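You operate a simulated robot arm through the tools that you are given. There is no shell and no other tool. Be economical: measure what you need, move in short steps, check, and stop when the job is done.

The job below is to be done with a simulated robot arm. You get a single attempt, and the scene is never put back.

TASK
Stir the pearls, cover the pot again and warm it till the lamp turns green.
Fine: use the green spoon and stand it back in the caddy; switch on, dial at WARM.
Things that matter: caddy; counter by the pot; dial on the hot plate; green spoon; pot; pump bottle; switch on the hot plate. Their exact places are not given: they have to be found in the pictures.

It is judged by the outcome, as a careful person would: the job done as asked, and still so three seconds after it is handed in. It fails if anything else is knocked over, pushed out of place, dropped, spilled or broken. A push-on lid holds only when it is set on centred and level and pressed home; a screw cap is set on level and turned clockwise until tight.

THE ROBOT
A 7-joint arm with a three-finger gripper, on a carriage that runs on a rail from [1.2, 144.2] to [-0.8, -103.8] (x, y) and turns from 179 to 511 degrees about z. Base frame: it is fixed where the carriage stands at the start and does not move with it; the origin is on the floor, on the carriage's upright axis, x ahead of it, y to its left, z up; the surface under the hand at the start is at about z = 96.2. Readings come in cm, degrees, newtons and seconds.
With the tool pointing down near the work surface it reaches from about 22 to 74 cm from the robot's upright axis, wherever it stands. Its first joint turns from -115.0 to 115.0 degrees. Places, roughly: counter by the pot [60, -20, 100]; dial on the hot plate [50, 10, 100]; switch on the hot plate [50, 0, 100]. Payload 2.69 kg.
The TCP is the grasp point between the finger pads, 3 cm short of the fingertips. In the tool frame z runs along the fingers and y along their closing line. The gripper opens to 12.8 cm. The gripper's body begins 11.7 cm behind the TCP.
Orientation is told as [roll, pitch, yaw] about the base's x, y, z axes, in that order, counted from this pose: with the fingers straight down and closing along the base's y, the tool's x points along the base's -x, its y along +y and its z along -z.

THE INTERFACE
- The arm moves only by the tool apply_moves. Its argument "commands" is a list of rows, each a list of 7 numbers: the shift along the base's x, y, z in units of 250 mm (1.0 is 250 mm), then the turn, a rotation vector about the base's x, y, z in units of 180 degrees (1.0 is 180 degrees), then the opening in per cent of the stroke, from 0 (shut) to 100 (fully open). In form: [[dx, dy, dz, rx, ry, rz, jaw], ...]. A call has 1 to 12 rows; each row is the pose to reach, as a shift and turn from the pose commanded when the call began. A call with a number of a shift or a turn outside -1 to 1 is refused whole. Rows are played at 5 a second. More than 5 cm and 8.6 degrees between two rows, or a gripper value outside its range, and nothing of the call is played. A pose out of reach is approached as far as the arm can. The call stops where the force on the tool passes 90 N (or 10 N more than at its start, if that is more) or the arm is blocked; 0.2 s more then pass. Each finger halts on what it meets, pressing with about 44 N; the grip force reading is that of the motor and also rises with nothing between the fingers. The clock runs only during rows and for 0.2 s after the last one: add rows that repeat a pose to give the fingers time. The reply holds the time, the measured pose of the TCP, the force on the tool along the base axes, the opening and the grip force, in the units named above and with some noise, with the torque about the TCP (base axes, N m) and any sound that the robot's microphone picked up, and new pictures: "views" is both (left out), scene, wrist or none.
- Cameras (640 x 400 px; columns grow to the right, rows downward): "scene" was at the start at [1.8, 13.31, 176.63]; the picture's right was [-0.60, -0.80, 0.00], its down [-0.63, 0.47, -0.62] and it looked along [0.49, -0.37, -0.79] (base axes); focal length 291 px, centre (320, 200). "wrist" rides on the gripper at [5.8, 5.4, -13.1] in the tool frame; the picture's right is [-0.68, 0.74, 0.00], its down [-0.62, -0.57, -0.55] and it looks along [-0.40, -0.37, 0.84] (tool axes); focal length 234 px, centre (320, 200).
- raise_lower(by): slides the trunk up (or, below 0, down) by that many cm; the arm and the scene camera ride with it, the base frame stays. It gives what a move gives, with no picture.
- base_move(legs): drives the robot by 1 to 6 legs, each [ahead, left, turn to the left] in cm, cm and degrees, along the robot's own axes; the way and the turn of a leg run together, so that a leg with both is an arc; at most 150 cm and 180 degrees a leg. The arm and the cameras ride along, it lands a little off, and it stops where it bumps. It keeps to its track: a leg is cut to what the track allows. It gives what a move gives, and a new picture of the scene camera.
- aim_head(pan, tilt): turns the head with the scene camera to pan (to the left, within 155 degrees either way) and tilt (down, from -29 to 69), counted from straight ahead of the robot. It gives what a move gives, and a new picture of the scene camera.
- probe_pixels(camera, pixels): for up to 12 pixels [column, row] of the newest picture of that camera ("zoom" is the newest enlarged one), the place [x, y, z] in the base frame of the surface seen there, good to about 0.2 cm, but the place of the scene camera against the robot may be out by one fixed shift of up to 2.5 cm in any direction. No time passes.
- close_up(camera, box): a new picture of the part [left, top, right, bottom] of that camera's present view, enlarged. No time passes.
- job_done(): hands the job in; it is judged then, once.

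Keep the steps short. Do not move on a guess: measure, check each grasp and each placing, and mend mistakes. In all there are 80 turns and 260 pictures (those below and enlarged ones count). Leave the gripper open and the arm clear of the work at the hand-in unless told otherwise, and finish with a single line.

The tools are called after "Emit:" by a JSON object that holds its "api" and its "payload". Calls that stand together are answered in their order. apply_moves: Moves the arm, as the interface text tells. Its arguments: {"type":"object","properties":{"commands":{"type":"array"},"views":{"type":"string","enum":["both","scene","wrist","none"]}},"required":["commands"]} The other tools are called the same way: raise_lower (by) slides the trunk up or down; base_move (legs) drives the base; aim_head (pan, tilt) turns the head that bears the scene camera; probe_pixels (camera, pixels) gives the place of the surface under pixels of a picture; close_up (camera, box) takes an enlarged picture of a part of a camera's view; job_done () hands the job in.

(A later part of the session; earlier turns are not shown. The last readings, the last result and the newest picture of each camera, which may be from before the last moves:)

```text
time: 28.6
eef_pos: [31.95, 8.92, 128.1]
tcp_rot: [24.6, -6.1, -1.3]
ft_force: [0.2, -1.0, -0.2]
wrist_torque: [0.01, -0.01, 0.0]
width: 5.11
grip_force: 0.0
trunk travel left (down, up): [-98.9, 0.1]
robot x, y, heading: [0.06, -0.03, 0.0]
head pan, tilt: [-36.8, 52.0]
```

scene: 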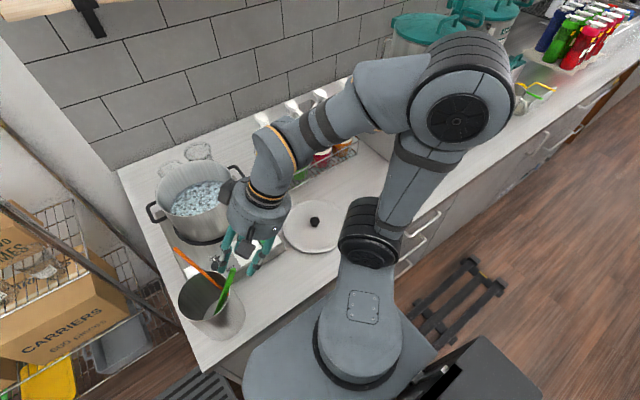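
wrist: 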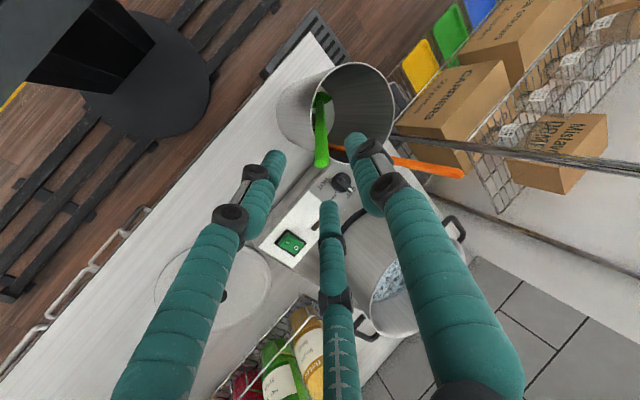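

The handle end sits at (322,162), on the tool's axis. I slide down along the handle, in three steps, still open.

Emit:
{"api": "apply_moves", "payload": {"commands": [[0.017, 0.054, -0.117, 0, 0, 0, 40], [0.034, 0.108, -0.235, 0, 0, 0, 40], [0.05, 0.161, -0.352, 0, 0, 0, 40], [0.05, 0.161, -0.352, 0, 0, 0, 40]], "views": "wrist"}}

Emit:
{"api": "close_up", "payload": {"camera": "scene", "box": [165, 200, 295, 320]}}

```text
time: 29.6
eef_pos: [33.07, 13.09, 119.01]
tcp_rot: [24.5, -6.1, -1.3]
ft_force: [0.5, 0.1, 0.5]
wrist_torque: [0.03, 0.04, 0.05]
width: 5.11
grip_force: 0.1
trunk travel left (down, up): [-98.9, 0.1]
robot x, y, heading: [0.11, 0.33, 0.3]
head pan, tilt: [-36.8, 52.0]
```

wrist: 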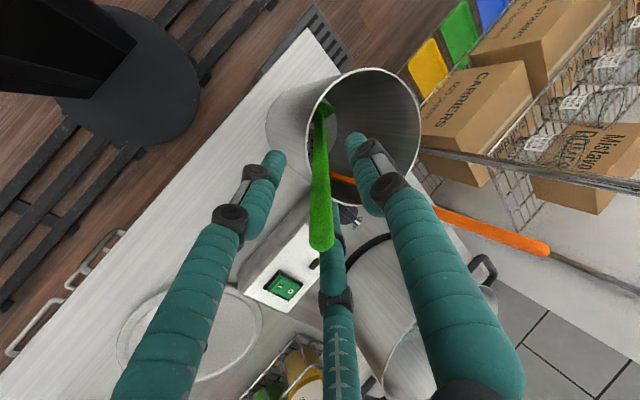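

```text
3.33 times, centred on (230, 260) of scene
```

zoom: 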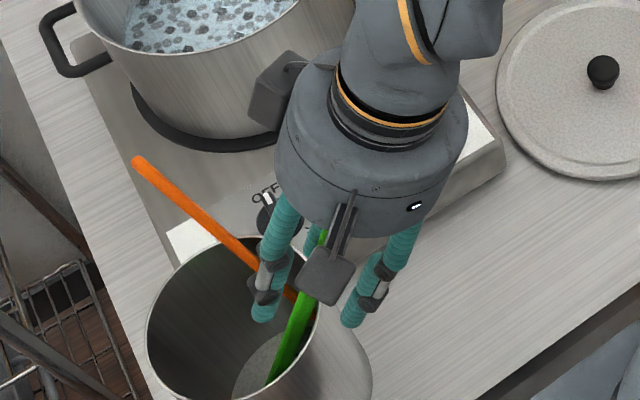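

The handle stands between the fingers, clear of the orange spoon. I close.

Emit:
{"api": "apply_moves", "payload": {"commands": [[0, 0, 0, 0, 0, 0, 20], [0, 0, 0, 0, 0, 0, 0], [0, 0, 0, 0, 0, 0, 0], [0, 0, 0, 0, 0, 0, 0], [0, 0, 0, 0, 0, 0, 0]], "views": "wrist"}}

```text
time: 30.8
eef_pos: [32.96, 13.12, 119.04]
tcp_rot: [24.6, -6.2, -1.3]
ft_force: [-0.8, -1.2, 0.3]
wrist_torque: [-0.01, 0.03, 0.0]
width: 1.18
grip_force: 35.7
trunk travel left (down, up): [-98.9, 0.1]
robot x, y, heading: [0.13, 0.03, 0.0]
head pan, tilt: [-36.8, 52.0]
```

wrist: 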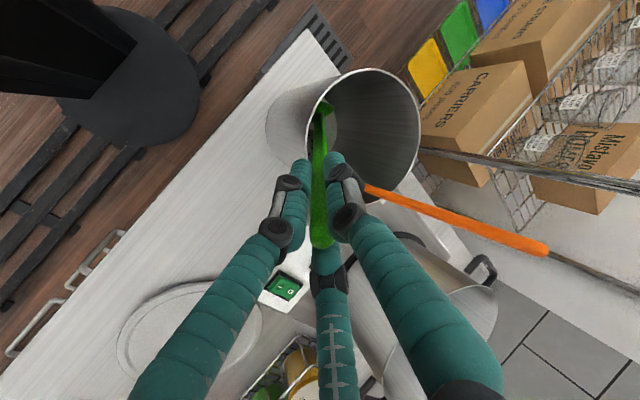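

The handle is held (1.18 cm). I lift it 10 cm, drifting towards the caddy's centre line, and check.

Emit:
{"api": "apply_moves", "payload": {"commands": [[0, -0.015, 0.07, 0, 0, 0, 0], [0, -0.04, 0.18, 0, 0, 0, 0], [0, -0.065, 0.3, 0, 0, 0, 0], [0, -0.09, 0.42, 0, 0, 0, 0], [0, -0.09, 0.42, 0, 0, 0, 0]]}}

Emit:
{"api": "close_up", "payload": {"camera": "scene", "box": [165, 200, 295, 320]}}

```text
time: 32.0
eef_pos: [33.16, 10.7, 129.64]
tcp_rot: [24.6, -6.1, -1.4]
ft_force: [-0.3, -0.3, 0.9]
wrist_torque: [-0.03, 0.0, 0.01]
width: 1.1
grip_force: 37.8
trunk travel left (down, up): [-98.9, 0.1]
robot x, y, heading: [-0.05, -0.38, -0.0]
head pan, tilt: [-36.8, 52.0]
```

scene: 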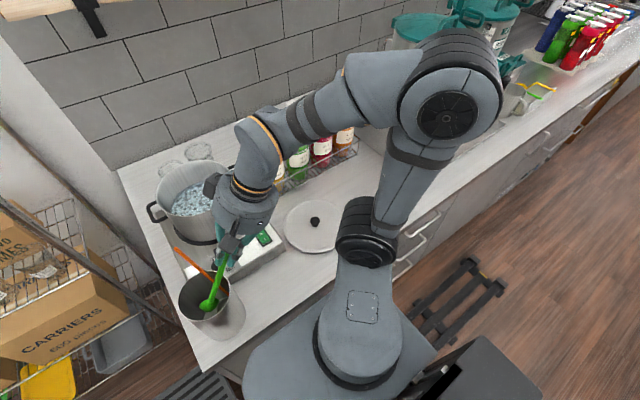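
wrist: 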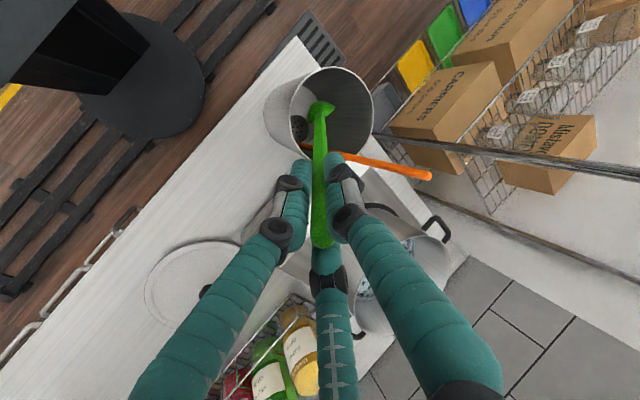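

```text
3.33 times, centred on (230, 260) of scene
```

zoom: 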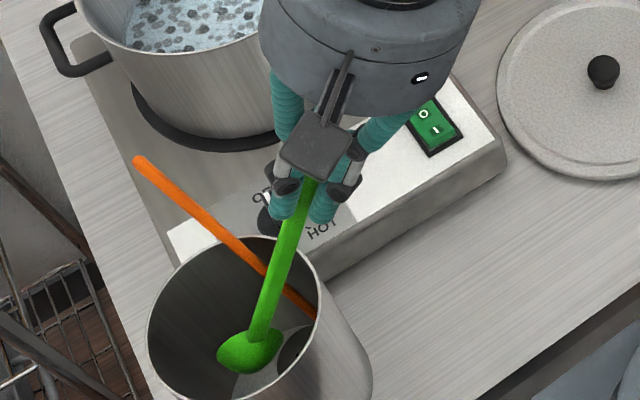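

The spoon comes out cleanly. I probe the bowl to learn the spoon's length.

Emit:
{"api": "probe_pixels", "payload": {"camera": "zoom", "pixels": [[240, 355], [225, 365], [262, 338], [295, 230], [275, 350]]}}

Emit:
{"api": "probe_pixels", "payload": {"camera": "wrist", "pixels": [[319, 108], [318, 118], [318, 150], [330, 108], [311, 108], [322, 103]]}}

```text
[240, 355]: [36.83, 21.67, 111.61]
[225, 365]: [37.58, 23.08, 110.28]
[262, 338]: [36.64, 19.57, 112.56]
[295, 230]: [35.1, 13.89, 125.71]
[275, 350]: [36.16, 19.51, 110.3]
```

```text
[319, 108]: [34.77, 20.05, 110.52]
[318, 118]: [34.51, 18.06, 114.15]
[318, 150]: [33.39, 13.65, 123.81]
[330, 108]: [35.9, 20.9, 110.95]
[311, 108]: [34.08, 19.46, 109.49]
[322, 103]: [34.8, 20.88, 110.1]
```

Tip is about 23.5 cm beyond the TCP. I lift another 11 cm to clear the rim, then straighten the spoon so that it swings away from the orange one.

Emit:
{"api": "apply_moves", "payload": {"commands": [[0, -0.03, 0.15, 0, 0, 0, 0], [0, -0.06, 0.3, 0, 0, 0, 0], [0, -0.09, 0.44, 0, 0, 0, 0], [0, -0.09, 0.46, -0.034, 0.009, 0, 0], [0, -0.09, 0.48, -0.068, 0.018, 0, 0], [0, -0.09, 0.5, -0.102, 0.027, 0, 0], [0, -0.09, 0.5, -0.136, 0.035, 0, 0], [0, -0.09, 0.5, -0.136, 0.035, 0, 0]]}}

```text
time: 33.8
eef_pos: [33.04, 8.44, 142.26]
tcp_rot: [0.0, 0.0, 0.0]
ft_force: [0.0, -0.2, -1.1]
wrist_torque: [0.06, -0.06, -0.01]
width: 1.15
grip_force: 38.4
trunk travel left (down, up): [-98.9, 0.1]
robot x, y, heading: [0.26, 0.14, 0.2]
head pan, tilt: [-36.8, 52.0]
```

scene: 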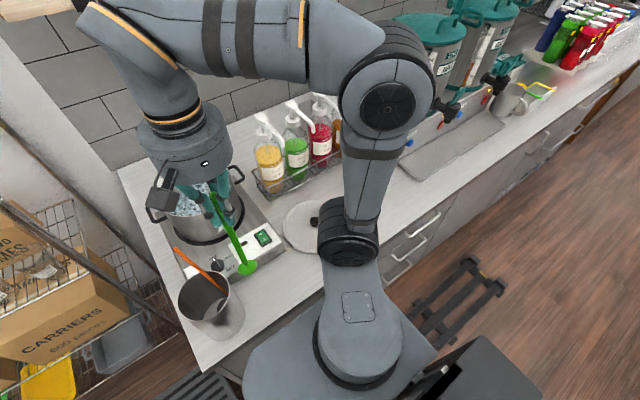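
wrist: 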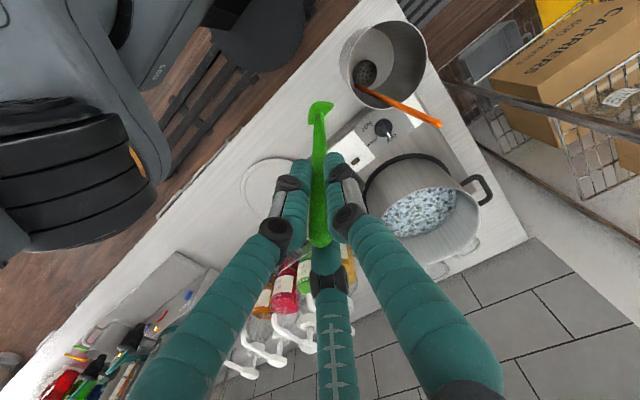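

The spoon hangs straight. I probe its bowl (320,108), the pearls and the pot rim.

Emit:
{"api": "probe_pixels", "payload": {"camera": "wrist", "pixels": [[320, 106], [310, 112], [330, 104], [318, 140], [415, 212], [400, 200], [440, 215], [478, 215], [430, 166], [365, 195], [440, 262], [405, 165]]}}

Emit:
{"api": "close_up", "payload": {"camera": "wrist", "box": [280, 80, 500, 260]}}

```text
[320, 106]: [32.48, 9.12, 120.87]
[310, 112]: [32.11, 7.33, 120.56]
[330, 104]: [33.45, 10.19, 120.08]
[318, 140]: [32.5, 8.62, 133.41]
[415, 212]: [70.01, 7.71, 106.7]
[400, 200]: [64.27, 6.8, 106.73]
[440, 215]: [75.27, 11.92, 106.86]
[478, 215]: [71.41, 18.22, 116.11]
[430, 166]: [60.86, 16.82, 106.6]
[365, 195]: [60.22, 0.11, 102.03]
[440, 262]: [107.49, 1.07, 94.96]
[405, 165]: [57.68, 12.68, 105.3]
```

```text
2.22 times, centred on (390, 170) of wrist
```

zoom: 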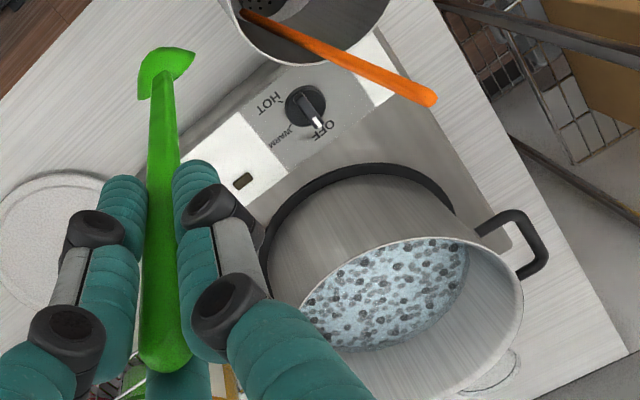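

Liquid surface is z 106.7, rim 116.1, bowl tip about 119.5 now. I carry it over the pot with a 20 degree forward lean.

Emit:
{"api": "apply_moves", "payload": {"commands": [[0.17, 0, 0, 0, -0.022, 0, 0], [0.34, 0, 0, 0, -0.044, 0, 0], [0.51, 0, 0, 0, -0.066, 0, 0], [0.68, 0, 0, 0, -0.088, 0, 0], [0.84, 0, 0, 0, -0.111, 0, 0], [0.96, 0, 0, 0, -0.111, 0, 0], [0.96, 0, 0, 0, -0.111, 0, 0]]}}

```text
time: 35.4
eef_pos: [57.28, 8.34, 142.29]
tcp_rot: [0.0, -20.1, 0.0]
ft_force: [-0.6, 0.5, -0.2]
wrist_torque: [0.05, -0.02, 0.03]
width: 1.16
grip_force: 37.9
trunk travel left (down, up): [-98.9, 0.1]
robot x, y, heading: [-0.1, -0.02, -0.1]
head pan, tilt: [-36.8, 52.0]
```

scene: 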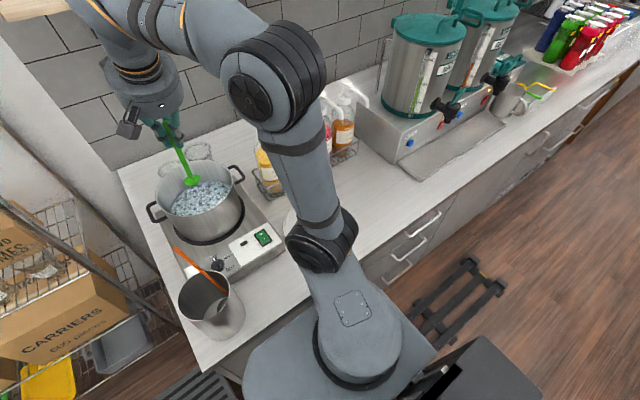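
wrist: 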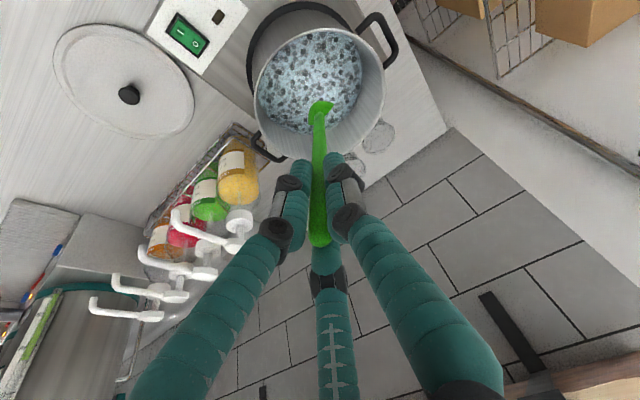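

Bowl hangs over the pot at (320,108). I check its position, then lower.

Emit:
{"api": "probe_pixels", "payload": {"camera": "wrist", "pixels": [[322, 104], [312, 112], [330, 104], [318, 125], [300, 80], [320, 35], [255, 105], [378, 110], [345, 70]]}}

Emit:
{"api": "close_up", "payload": {"camera": "scene", "box": [130, 110, 260, 240]}}

```text
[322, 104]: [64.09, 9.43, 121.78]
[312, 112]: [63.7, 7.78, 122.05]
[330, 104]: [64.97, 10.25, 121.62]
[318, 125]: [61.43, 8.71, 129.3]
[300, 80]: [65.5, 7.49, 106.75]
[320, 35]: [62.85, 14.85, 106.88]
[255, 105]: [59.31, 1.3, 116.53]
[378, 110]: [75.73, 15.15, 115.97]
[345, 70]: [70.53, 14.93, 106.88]
```

```text
3.08 times, centred on (195, 175) of scene
```

zoom: 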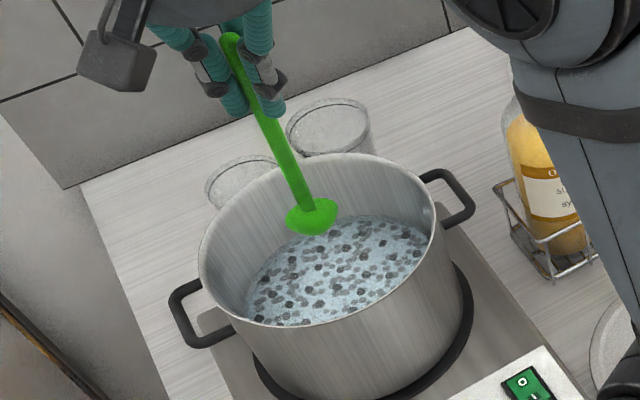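

I centre the bowl over the pot and lower it to the liquid surface (TCP z about 127), reading the force.

Emit:
{"api": "apply_moves", "payload": {"commands": [[0.08, -0.01, -0.15, 0, 0, 0, 0], [0.08, -0.01, -0.32, 0, 0, 0, 0], [0.08, -0.01, -0.48, 0, 0, 0, 0], [0.08, -0.01, -0.56, 0, 0, 0, 0], [0.08, -0.01, -0.6, 0, 0, 0, 0], [0.08, -0.01, -0.63, 0, 0, 0, 0], [0.08, -0.01, -0.63, 0, 0, 0, 0]]}}

Emit:
{"api": "close_up", "payload": {"camera": "scene", "box": [130, 110, 260, 240]}}

```text
time: 37.0
eef_pos: [59.29, 8.3, 126.5]
tcp_rot: [0.1, -20.1, 0.0]
ft_force: [-1.4, 0.4, 4.3]
wrist_torque: [0.06, -0.3, 0.06]
width: 1.13
grip_force: 38.4
trunk travel left (down, up): [-98.9, 0.1]
robot x, y, heading: [-0.27, -0.22, -0.2]
head pan, tilt: [-36.8, 52.0]
```

scene: 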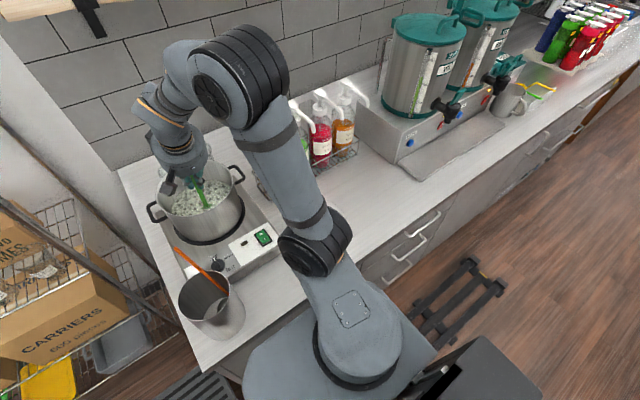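
wrist: 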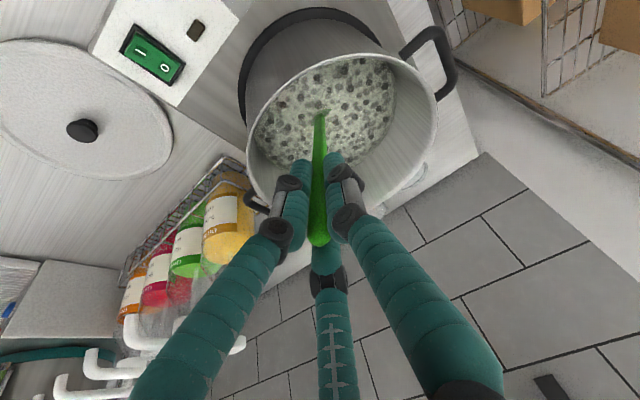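

```text
3.08 times, centred on (195, 175) of scene
```

zoom: 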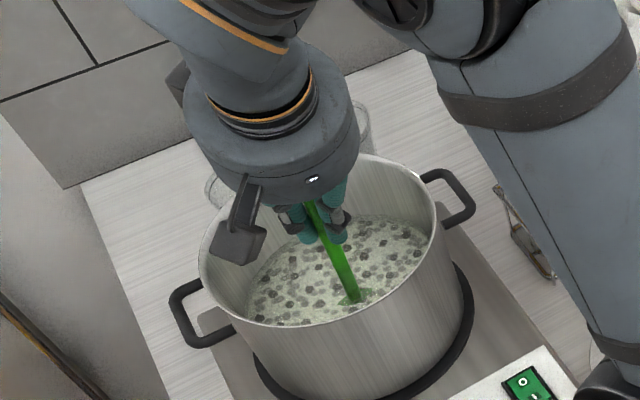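

The bowl is in the pearls (a light 4 N on the bottom). I raise 0.3 cm and stir one slow circle of 3.5 cm radius.

Emit:
{"api": "apply_moves", "payload": {"commands": [[0.07, 0, 0.012, 0, 0, 0, 0], [0.14, 0, 0.012, 0, 0, 0, 0], [0.113, 0.082, 0.012, 0, 0, 0, 0], [0.043, 0.133, 0.012, 0, 0, 0, 0], [-0.043, 0.133, 0.012, 0, 0, 0, 0], [-0.113, 0.082, 0.012, 0, 0, 0, 0], [-0.14, 0, 0.012, 0, 0, 0, 0], [-0.113, -0.082, 0.012, 0, 0, 0, 0], [-0.043, -0.133, 0.012, 0, 0, 0, 0], [0.043, -0.133, 0.012, 0, 0, 0, 0], [0.113, -0.082, 0.012, 0, 0, 0, 0], [0.14, 0, 0.012, 0, 0, 0, 0]]}}

```text
time: 39.6
eef_pos: [62.69, 8.33, 126.72]
tcp_rot: [-0.1, -20.0, 0.0]
ft_force: [-0.4, 0.4, 0.3]
wrist_torque: [-0.01, -0.01, 0.0]
width: 1.13
grip_force: 38.2
trunk travel left (down, up): [-98.9, 0.1]
robot x, y, heading: [-0.3, -0.36, -0.0]
head pan, tilt: [-36.8, 52.0]
```

scene: 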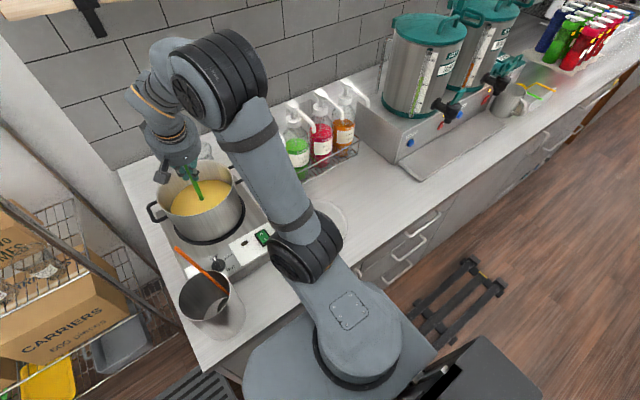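
wrist: 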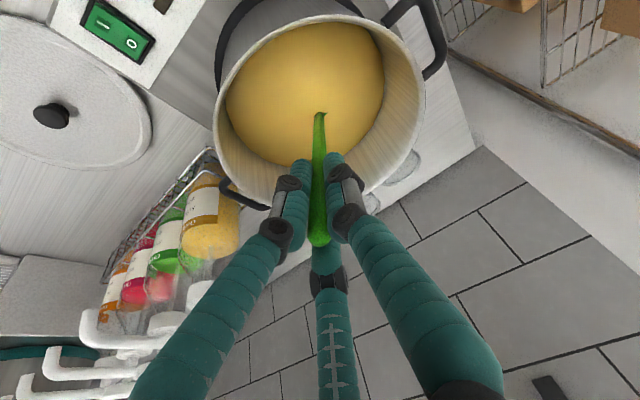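

The content has turned an even gold. One more circle to be sure, ending back at the centre.

Emit:
{"api": "apply_moves", "payload": {"commands": [[-0.027, 0.082, 0, 0, 0, 0, 0], [-0.097, 0.133, 0, 0, 0, 0, 0], [-0.183, 0.133, 0, 0, 0, 0, 0], [-0.253, 0.082, 0, 0, 0, 0, 0], [-0.28, 0, 0, 0, 0, 0, 0], [-0.253, -0.082, 0, 0, 0, 0, 0], [-0.183, -0.133, 0, 0, 0, 0, 0], [-0.097, -0.133, 0, 0, 0, 0, 0], [-0.027, -0.082, 0, 0, 0, 0, 0], [-0.08, 0, 0, 0, 0, 0, 0], [-0.14, 0, 0, 0, 0, 0, 0], [-0.14, 0, 0, 0, 0, 0, 0]], "views": "wrist"}}

```text
time: 42.2
eef_pos: [59.2, 8.2, 126.66]
tcp_rot: [0.0, -20.1, 0.1]
ft_force: [0.3, -0.1, -0.6]
wrist_torque: [0.0, 0.06, -0.02]
width: 1.12
grip_force: 38.3
trunk travel left (down, up): [-98.9, 0.1]
robot x, y, heading: [0.32, 0.26, 0.0]
head pan, tilt: [-36.8, 52.0]
```

wrist: 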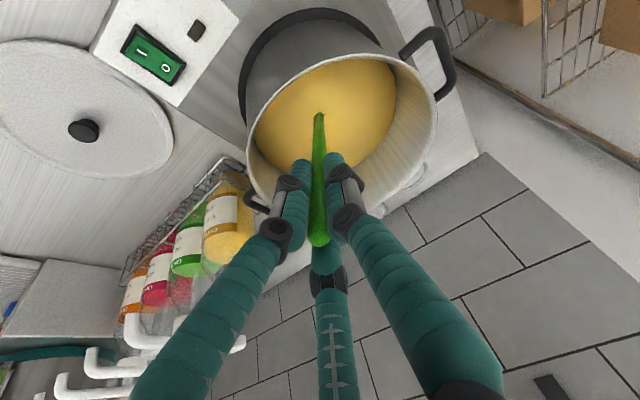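

Stirred. I lift the spoon straight out to z 142, let it drip over the pot a moment.

Emit:
{"api": "apply_moves", "payload": {"commands": [[0, 0, 0.1, 0, 0, 0, 0], [0, 0, 0.22, 0, 0, 0, 0], [0, 0, 0.36, 0, 0, 0, 0], [-0.04, 0, 0.5, 0, 0, 0, 0], [-0.08, 0.01, 0.625, 0, 0, 0, 0], [-0.08, 0.01, 0.625, 0, 0, 0, 0], [-0.08, 0.01, 0.625, 0, 0, 0, 0], [-0.08, 0.01, 0.625, 0, 0, 0, 0], [-0.08, 0.01, 0.625, 0, 0, 0, 0], [-0.08, 0.01, 0.625, 0, 0, 0, 0]]}}

```text
time: 44.4
eef_pos: [57.32, 8.36, 142.44]
tcp_rot: [0.0, -20.0, 0.0]
ft_force: [0.0, 0.1, -0.4]
wrist_torque: [0.0, 0.03, -0.01]
width: 1.1
grip_force: 38.1
trunk travel left (down, up): [-98.9, 0.1]
robot x, y, heading: [0.39, -0.04, 0.0]
head pan, tilt: [-36.8, 52.0]
```

scene: 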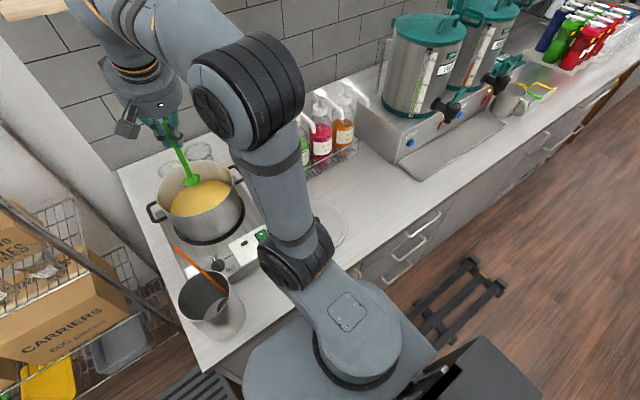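
wrist: 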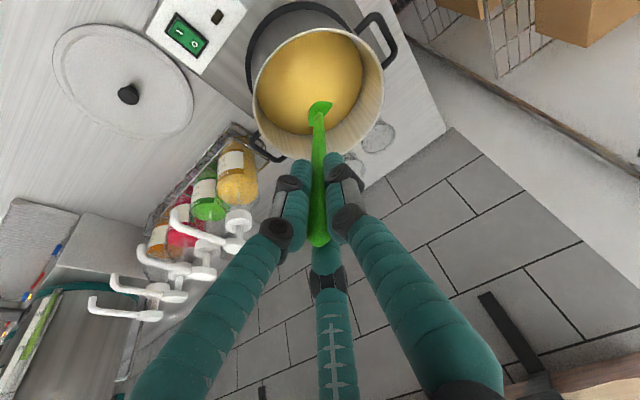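

Clean, no drips. I reverse the carry back to beside the caddy, upright.

Emit:
{"api": "apply_moves", "payload": {"commands": [[-0.12, 0, 0, 0, 0, 0, 0], [-0.28, 0, 0, 0, 0.022, 0, 0], [-0.45, 0, 0, 0, 0.044, 0, 0], [-0.62, 0, 0, 0, 0.066, 0, 0], [-0.79, 0, 0, 0, 0.088, 0, 0], [-0.96, 0, 0, 0, 0.111, 0, 0], [-0.96, 0, 0, 0, 0.111, 0, 0]], "views": "wrist"}}

```text
time: 46.0
eef_pos: [33.13, 8.55, 142.31]
tcp_rot: [0.0, 0.1, -0.1]
ft_force: [-0.2, 0.7, -0.9]
wrist_torque: [0.01, 0.05, -0.02]
width: 1.15
grip_force: 38.9
trunk travel left (down, up): [-98.9, 0.1]
robot x, y, heading: [0.02, -0.3, -0.1]
head pan, tilt: [-36.8, 52.0]
```

wrist: 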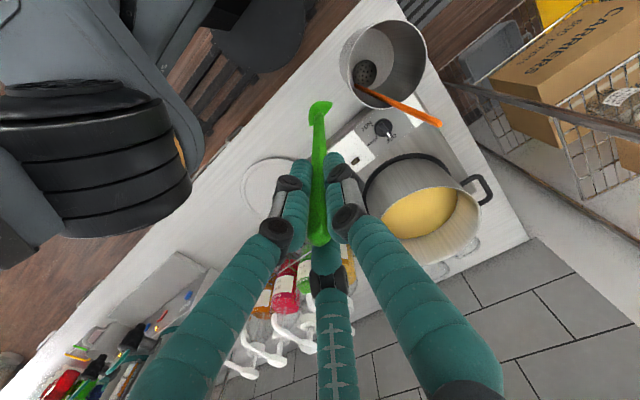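

Now I tilt it again as it stood and lower it half-way into the caddy, along the path it came out.

Emit:
{"api": "apply_moves", "payload": {"commands": [[0, 0, 0, 0.034, -0.009, 0, 0], [0, 0, 0, 0.068, -0.018, 0, 0], [0, 0, 0, 0.102, -0.027, 0, 0], [0, 0, -0.04, 0.136, -0.035, 0, 0], [0, 0.03, -0.2, 0.136, -0.035, 0, 0], [0, 0.06, -0.36, 0.136, -0.035, 0, 0], [0, 0.09, -0.5, 0.136, -0.035, 0, 0], [0, 0.09, -0.5, 0.136, -0.035, 0, 0]], "views": "wrist"}}

Emit:
{"api": "close_up", "payload": {"camera": "scene", "box": [165, 200, 295, 320]}}

```text
time: 47.8
eef_pos: [33.32, 10.64, 129.55]
tcp_rot: [24.6, -6.1, -1.4]
ft_force: [0.2, 0.6, -0.6]
wrist_torque: [-0.02, 0.04, -0.01]
width: 1.12
grip_force: 38.4
trunk travel left (down, up): [-98.9, 0.1]
robot x, y, heading: [0.01, 0.02, 0.2]
head pan, tilt: [-36.8, 52.0]
```

wrist: 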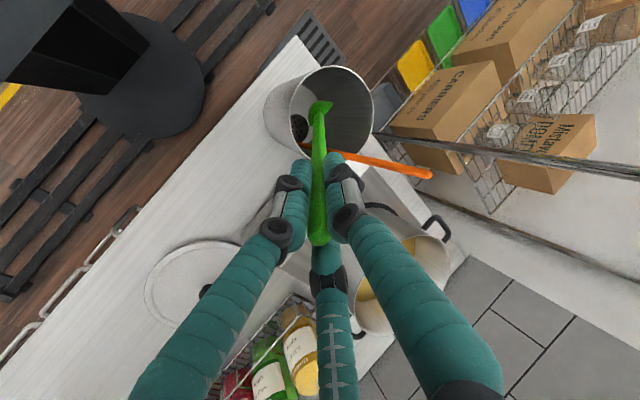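

```text
3.33 times, centred on (230, 260) of scene
```

zoom: 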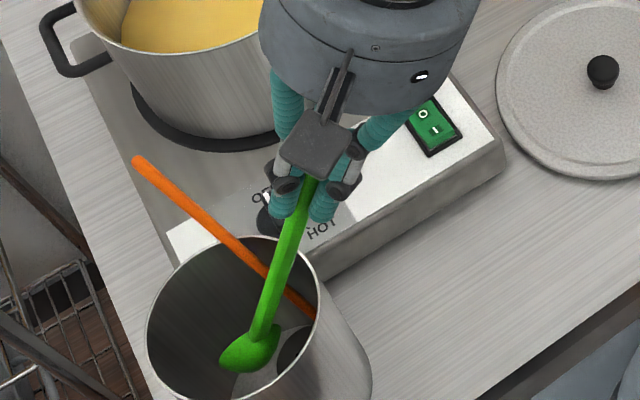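

Same as on the way out. I lower the remaining 10.3 cm, slowly at the end.

Emit:
{"api": "apply_moves", "payload": {"commands": [[0, 0.025, -0.12, 0, 0, 0, 0], [0, 0.05, -0.24, 0, 0, 0, 0], [0, 0.07, -0.33, 0, 0, 0, 0], [0, 0.083, -0.39, 0, 0, 0, 0], [0, 0.089, -0.413, 0, 0, 0, 0], [0, 0.089, -0.413, 0, 0, 0, 0]], "views": "wrist"}}

```text
time: 49.2
eef_pos: [33.23, 13.11, 119.51]
tcp_rot: [24.6, -6.2, -1.3]
ft_force: [-0.1, -0.4, -0.7]
wrist_torque: [0.0, 0.02, -0.03]
width: 1.17
grip_force: 38.8
trunk travel left (down, up): [-98.9, 0.1]
robot x, y, heading: [0.22, -0.31, -0.1]
head pan, tilt: [-36.8, 52.0]
```

wrist: 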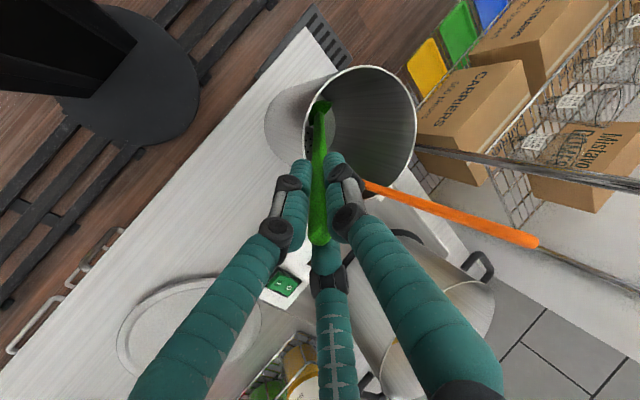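

Still 0.4 cm above its former rest; I lower that, then release and withdraw along the handle.

Emit:
{"api": "apply_moves", "payload": {"commands": [[0, 0.003, -0.012, 0, 0, 0, 0], [0, 0.004, -0.018, 0, 0, 0, 0], [0, 0.004, -0.018, 0, 0, 0, 0]], "views": "none"}}

```text
time: 50.0
eef_pos: [33.35, 13.03, 119.16]
tcp_rot: [24.5, -6.1, -1.2]
ft_force: [0.8, -0.7, -0.4]
wrist_torque: [-0.04, 0.01, 0.03]
width: 1.15
grip_force: 38.5
trunk travel left (down, up): [-98.9, 0.1]
robot x, y, heading: [-0.02, -0.14, 0.1]
head pan, tilt: [-36.8, 52.0]
```

Emit:
{"api": "apply_moves", "payload": {"commands": [[0, 0, 0, 0, 0, 0, 15], [0, 0, 0, 0, 0, 0, 40], [0, 0, 0, 0, 0, 0, 40], [0, 0, 0, 0, 0, 0, 40], [0, 0, 0, 0, 0, 0, 40]], "views": "wrist"}}

```text
time: 51.2
eef_pos: [33.27, 13.09, 119.12]
tcp_rot: [24.6, -6.1, -1.3]
ft_force: [0.0, -0.2, 0.3]
wrist_torque: [-0.02, 0.03, 0.0]
width: 5.11
grip_force: 0.1
trunk travel left (down, up): [-98.9, 0.1]
robot x, y, heading: [-0.1, 0.04, 0.1]
head pan, tilt: [-36.8, 52.0]
```

wrist: 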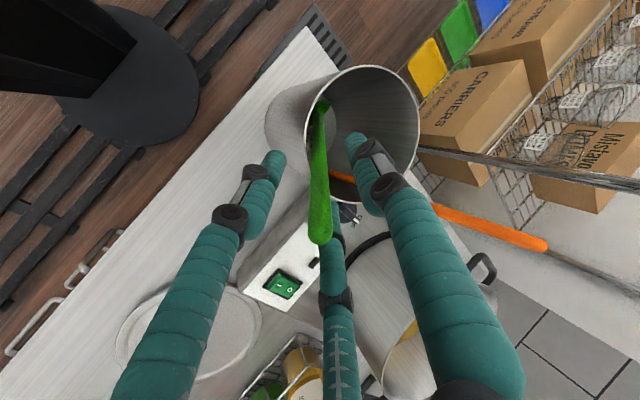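

The spoon stands as before. I withdraw along the handle, then straighten the hand above.

Emit:
{"api": "apply_moves", "payload": {"commands": [[-0.018, -0.07, 0.152, 0, 0, 0, 40], [-0.036, -0.14, 0.304, 0, 0, 0, 40], [-0.05, -0.2, 0.44, 0, 0, 0, 40], [-0.05, -0.26, 0.6, -0.034, 0.009, 0, 40], [-0.05, -0.3, 0.76, -0.068, 0.018, 0, 40], [-0.05, -0.3, 0.86, -0.102, 0.027, 0, 40], [-0.05, -0.3, 0.86, -0.136, 0.035, 0, 40], [-0.05, -0.3, 0.86, -0.136, 0.035, 0, 40]]}}

Emit:
{"api": "close_up", "payload": {"camera": "scene", "box": [155, 230, 265, 345]}}

```text
time: 53.0
eef_pos: [32.01, 5.61, 140.52]
tcp_rot: [0.0, 0.0, 0.0]
ft_force: [0.2, 0.4, 0.4]
wrist_torque: [0.04, 0.0, 0.0]
width: 5.14
grip_force: 0.1
trunk travel left (down, up): [-98.9, 0.1]
robot x, y, heading: [0.24, 0.15, 0.0]
head pan, tilt: [-36.8, 52.0]
```

scene: 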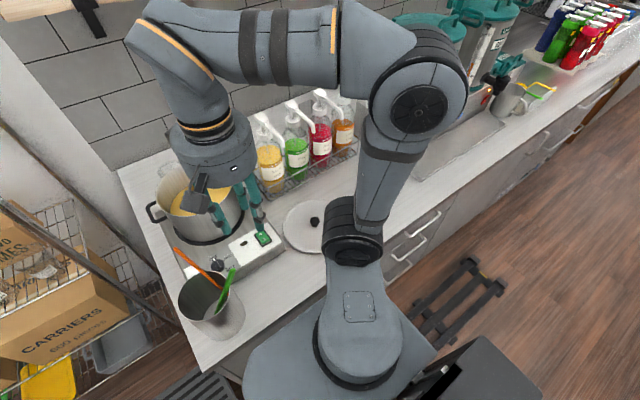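
wrist: 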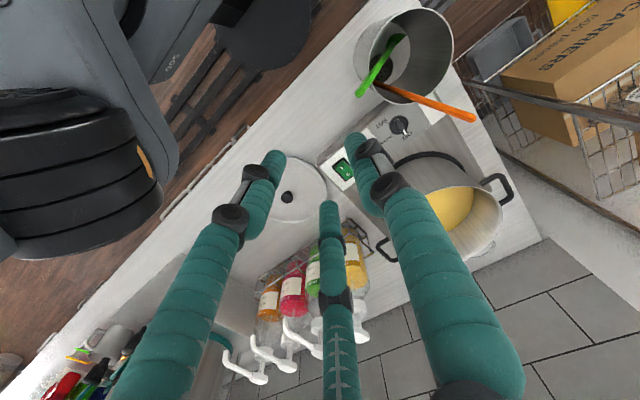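

```text
3.48 times, centred on (210, 288) of scene
```

zoom: 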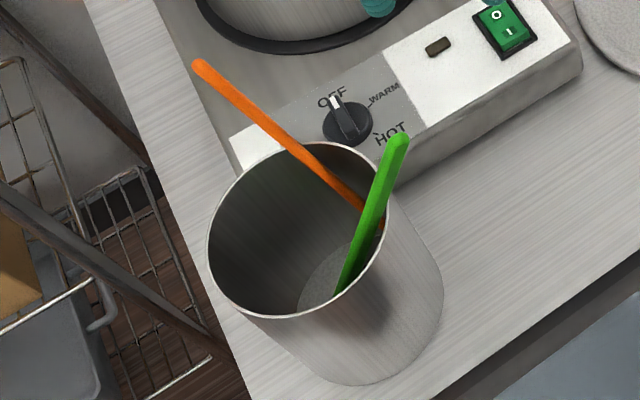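

The spoon is back as it was. Next I fetch the lid: travel at z 140 to above its knob at (46.1,-20.0).

Emit:
{"api": "apply_moves", "payload": {"commands": [[0.09, -0.16, 0, 0, 0, 0, 40], [0.18, -0.32, 0, 0, 0, 0, 45], [0.27, -0.48, 0, 0, 0, 0, 50], [0.36, -0.64, 0, 0, 0, 0, 50], [0.45, -0.8, 0, 0, 0, 0, 50], [0.54, -0.94, 0, 0, 0, 0, 50], [0.56, -1.0, -0.1, 0, 0, 0, 50], [0.56, -1.0, -0.28, 0, 0, 0, 50], [0.56, -1.0, -0.46, 0, 0, 0, 50], [0.56, -1.0, -0.64, 0, 0, 0, 50], [0.56, -1.0, -0.82, 0, 0, 0, 50], [0.56, -1.0, -1.0, 0, 0, 0, 50]], "views": "wrist"}}

```text
time: 55.6
eef_pos: [46.36, -19.5, 115.46]
tcp_rot: [0.0, -0.1, -0.1]
ft_force: [0.3, 0.3, 0.4]
wrist_torque: [-0.03, 0.04, 0.0]
width: 6.37
grip_force: 0.0
trunk travel left (down, up): [-98.9, 0.1]
robot x, y, heading: [-0.1, 0.14, -0.0]
head pan, tilt: [-36.8, 52.0]
```

wrist: 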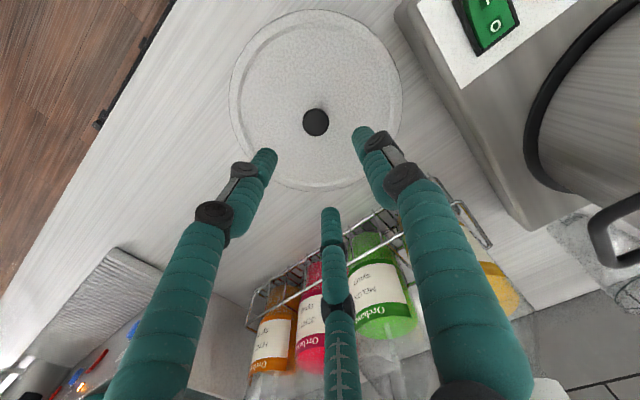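

Emit:
{"api": "probe_pixels", "payload": {"camera": "wrist", "pixels": [[316, 122], [306, 122], [326, 122], [316, 132], [316, 112]]}}

Emit:
{"api": "apply_moves", "payload": {"commands": [[-0.01, -0.02, -0.18, 0, 0, 0, 50], [-0.01, -0.02, -0.36, 0, 0, 0, 50], [-0.01, -0.02, -0.52, 0, 0, 0, 50], [-0.01, -0.02, -0.58, 0, 0, 0, 50], [-0.01, -0.02, -0.58, 0, 0, 0, 50]], "views": "wrist"}}

```text
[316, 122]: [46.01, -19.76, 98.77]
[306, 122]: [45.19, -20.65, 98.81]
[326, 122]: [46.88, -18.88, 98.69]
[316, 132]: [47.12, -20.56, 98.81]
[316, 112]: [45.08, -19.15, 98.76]
```

```text
time: 56.8
eef_pos: [45.91, -19.94, 100.96]
tcp_rot: [0.0, 0.0, 0.0]
ft_force: [-0.3, 0.3, 0.5]
wrist_torque: [-0.01, -0.01, -0.01]
width: 6.4
grip_force: 0.0
trunk travel left (down, up): [-98.9, 0.1]
robot x, y, heading: [0.1, 0.02, 0.2]
head pan, tilt: [-36.8, 52.0]
```

wrist: 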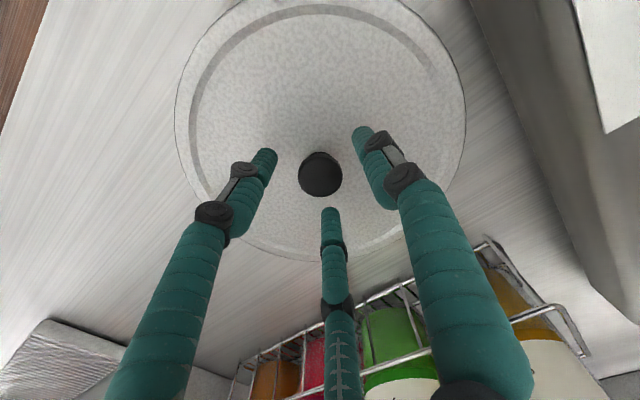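

The knob is centred. I lower 1.3 cm, close, and raise slightly.

Emit:
{"api": "apply_moves", "payload": {"commands": [[0.004, 0.003, -0.035, 0, 0, 0, 50], [0.004, 0.003, -0.053, 0, 0, 0, 50], [0.004, 0.003, -0.053, 0, 0, 0, 20], [0.004, 0.003, -0.053, 0, 0, 0, 0], [0.004, 0.003, -0.053, 0, 0, 0, 0], [0.004, 0.003, -0.053, 0, 0, 0, 0], [0.004, 0.003, -0.053, 0, 0, 0, 0], [0.004, 0.003, -0.02, 0, 0, 0, 0], [0.004, 0.003, 0.06, 0, 0, 0, 0], [0.004, 0.003, 0.12, 0, 0, 0, 0], [0.004, 0.003, 0.12, 0, 0, 0, 0]], "views": "wrist"}}

```text
time: 59.2
eef_pos: [45.81, -19.81, 104.08]
tcp_rot: [-0.1, 0.0, 0.0]
ft_force: [-0.5, -0.2, -2.3]
wrist_torque: [0.01, 0.01, 0.01]
width: 3.22
grip_force: 44.4
trunk travel left (down, up): [-98.9, 0.1]
robot x, y, heading: [0.05, 0.38, 0.0]
head pan, tilt: [-36.8, 52.0]
```

wrist: 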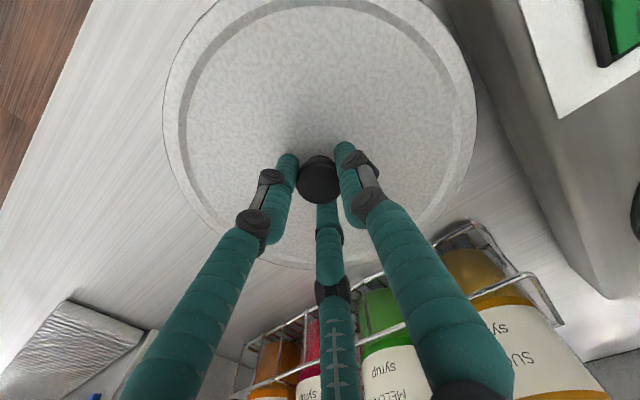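

The lid is held level. I go back: up to 126, then left to y = 0 and x = 50.

Emit:
{"api": "apply_moves", "payload": {"commands": [[0, 0, 0.19, 0, 0, 0, 0], [0, 0, 0.38, 0, 0, 0, 0], [0, 0, 0.57, 0, 0, 0, 0], [0, 0, 0.76, 0, 0, 0, 0], [0, 0, 0.89, 0, 0, 0, 0], [0, 0.18, 0.89, 0, 0, 0, 0], [0, 0.36, 0.89, 0, 0, 0, 0], [0.05, 0.53, 0.89, 0, 0, 0, 0], [0.12, 0.7, 0.89, 0, 0, 0, 0], [0.2, 0.82, 0.89, 0, 0, 0, 0], [0.2, 0.82, 0.89, 0, 0, 0, 0]]}}

Emit:
{"api": "close_up", "payload": {"camera": "scene", "box": [130, 130, 270, 250]}}

```text
time: 61.6
eef_pos: [50.81, 0.82, 126.34]
tcp_rot: [0.0, 0.0, 0.0]
ft_force: [-0.2, 0.7, -1.9]
wrist_torque: [0.01, -0.04, 0.01]
width: 3.24
grip_force: 43.9
trunk travel left (down, up): [-98.9, 0.1]
robot x, y, heading: [0.27, -0.37, 0.2]
head pan, tilt: [-36.8, 52.0]
```

scene: 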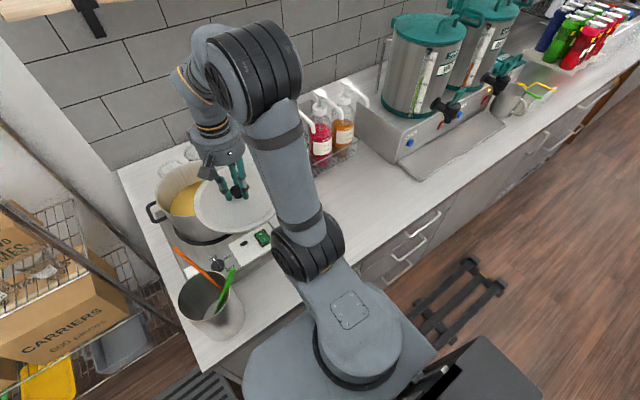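
wrist: 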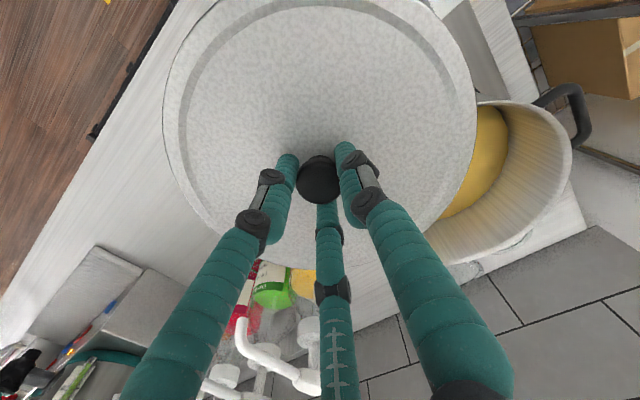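

```text
3.33 times, centred on (200, 190) of scene
```

zoom: 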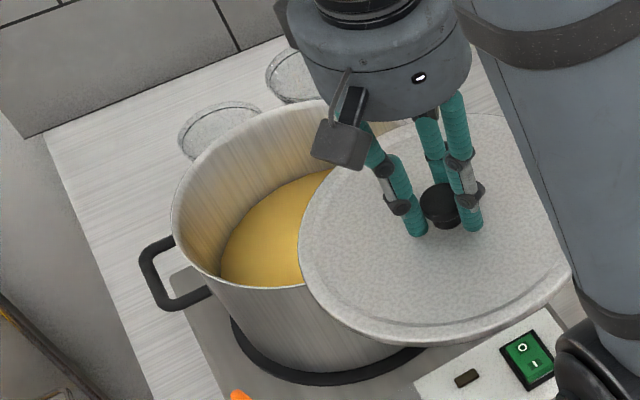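

The pot stands where it was. I carry the lid to exactly where I picked it up (about 67.1, 8.6) and stop 2 cm above its seat.

Emit:
{"api": "apply_moves", "payload": {"commands": [[0.16, 0.08, 0, 0, 0, 0, 0], [0.33, 0.16, 0, 0, 0, 0, 0], [0.5, 0.24, 0, 0, 0, 0, 0], [0.652, 0.317, 0, 0, 0, 0, 0], [0.652, 0.317, -0.08, 0, 0, 0, 0], [0.652, 0.317, -0.14, 0, 0, 0, 0], [0.652, 0.317, -0.14, 0, 0, 0, 0]], "views": "wrist"}}

Emit:
{"api": "close_up", "payload": {"camera": "scene", "box": [130, 140, 250, 240]}}

```text
time: 63.2
eef_pos: [66.94, 8.52, 122.68]
tcp_rot: [0.0, 0.1, 0.0]
ft_force: [0.4, -0.4, -2.2]
wrist_torque: [-0.01, 0.01, -0.02]
width: 3.2
grip_force: 44.4
trunk travel left (down, up): [-98.9, 0.1]
robot x, y, heading: [0.35, 0.2, -0.1]
head pan, tilt: [-36.8, 52.0]
```

wrist: 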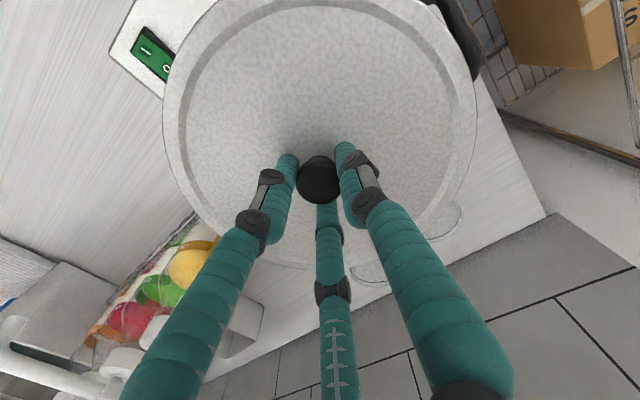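

```text
4.00 times, centred on (190, 190) of scene
```

zoom: 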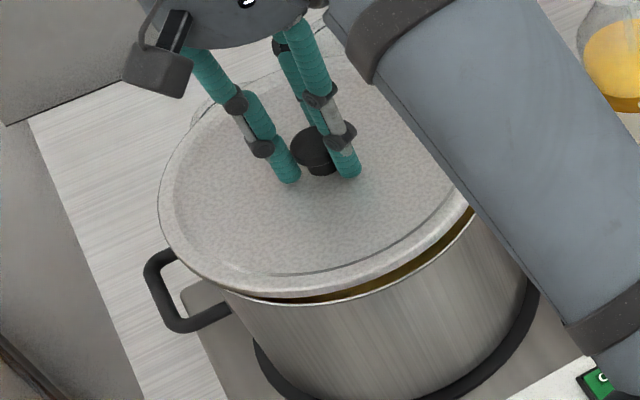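

Alignment matches the picture at removal. I lower slowly the last 2 cm and read the force.

Emit:
{"api": "apply_moves", "payload": {"commands": [[0.004, 0, -0.03, 0, 0, 0, 0], [0.004, 0, -0.05, 0, 0, 0, 0], [0.004, 0, -0.065, 0, 0, 0, 0], [0.004, 0, -0.075, 0, 0, 0, 0], [0.004, 0, -0.075, 0, 0, 0, 0]], "views": "wrist"}}

Emit:
{"api": "close_up", "payload": {"camera": "scene", "box": [130, 140, 250, 240]}}

```text
time: 64.4
eef_pos: [67.29, 8.43, 120.77]
tcp_rot: [0.1, 0.0, -0.1]
ft_force: [2.2, -0.4, 1.1]
wrist_torque: [0.04, 0.09, -0.03]
width: 3.24
grip_force: 43.9
trunk travel left (down, up): [-98.9, 0.1]
robot x, y, heading: [0.08, 0.48, 0.1]
head pan, tilt: [-36.8, 52.0]
```

wrist: 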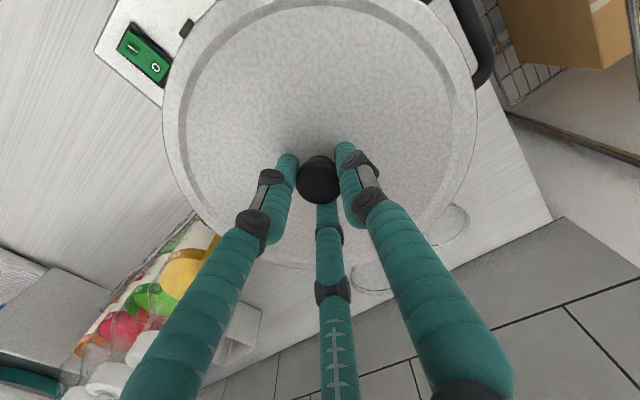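

```text
4.00 times, centred on (190, 190) of scene
```

zoom: 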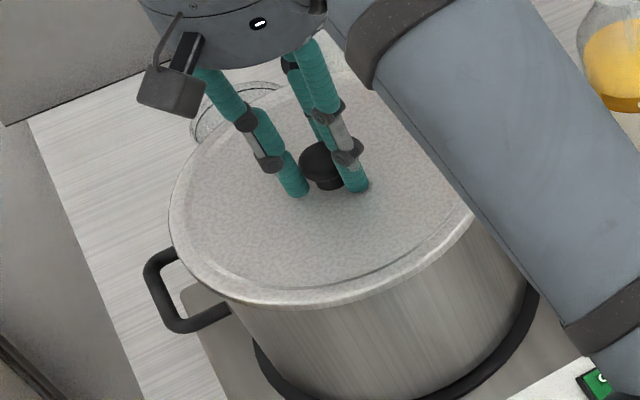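

The lid is at the rim. I press down in small steps, listening for it to seat.

Emit:
{"api": "apply_moves", "payload": {"commands": [[0, 0, -0.008, 0, 0, 0, 0], [0, 0, -0.016, 0, 0, 0, 0], [0, 0, -0.024, 0, 0, 0, 0], [0, 0, -0.024, 0, 0, 0, 0]], "views": "none"}}

```text
time: 65.4
eef_pos: [67.47, 8.33, 120.47]
tcp_rot: [0.0, -0.3, -0.1]
ft_force: [9.7, -4.4, 19.8]
wrist_torque: [-0.15, -0.06, -0.11]
width: 3.24
grip_force: 43.6
trunk travel left (down, up): [-98.9, 0.1]
robot x, y, heading: [0.18, 0.04, 0.0]
head pan, tilt: [-36.8, 52.0]
```

20 N upward, with 10 N sideways: the seat lies a touch further at +x, -y. I relieve that sideways and press a little more.

Emit:
{"api": "apply_moves", "payload": {"commands": [[0.012, -0.008, 0, 0, 0, 0, 0], [0.012, -0.008, -0.012, 0, 0, 0, 0], [0.012, -0.008, -0.024, 0, 0, 0, 0], [0.012, -0.008, -0.024, 0, 0, 0, 0]], "views": "none"}}

```text
time: 66.4
eef_pos: [67.44, 8.28, 120.35]
tcp_rot: [0.3, -0.9, 0.1]
ft_force: [4.0, -2.0, 46.0]
wrist_torque: [0.0, 0.12, 0.04]
width: 3.21
grip_force: 43.8
trunk travel left (down, up): [-98.9, 0.1]
robot x, y, heading: [0.02, -0.23, 0.1]
head pan, tilt: [-36.8, 52.0]
```

46 N pressed with almost no further travel. I release, rise, and check the lid's height and level.

Emit:
{"api": "apply_moves", "payload": {"commands": [[0, 0, 0.03, 0, 0, 0, 0], [0, 0, 0.03, 0, 0, 0, 50], [0, 0, 0.03, 0, 0, 0, 50], [0, 0, 0.03, 0, 0, 0, 50], [-0.04, 0, 0.2, 0, 0, 0, 50], [-0.2, 0.06, 0.32, 0, 0, 0, 50], [-0.36, 0.12, 0.44, 0, 0, 0, 50], [-0.5, 0.18, 0.54, 0, 0, 0, 50], [-0.5, 0.18, 0.54, 0, 0, 0, 50]]}}

Emit:
{"api": "close_up", "payload": {"camera": "wrist", "box": [240, 60, 480, 280]}}

Emit:
{"api": "close_up", "payload": {"camera": "scene", "box": [130, 140, 250, 240]}}

```text
refused: row 6 steps farther than a row can; nothing moved
```

```text
1.82 times, centred on (360, 170) of wrist
```

zoom: 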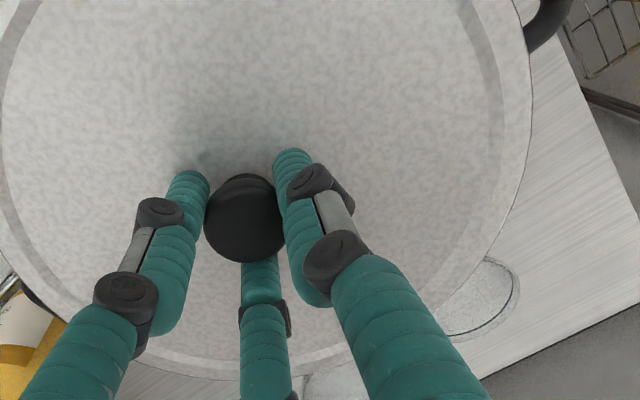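

```text
4.00 times, centred on (190, 190) of scene
```

zoom: 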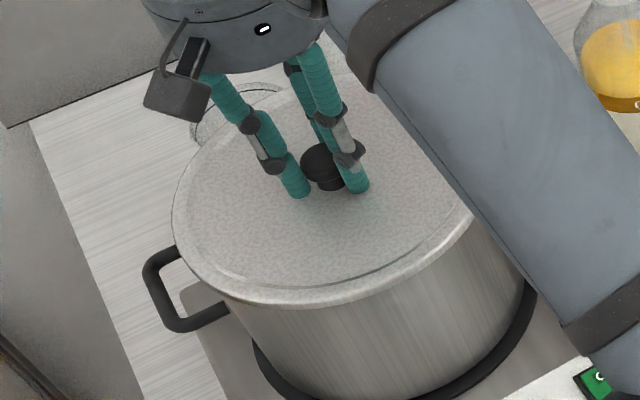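

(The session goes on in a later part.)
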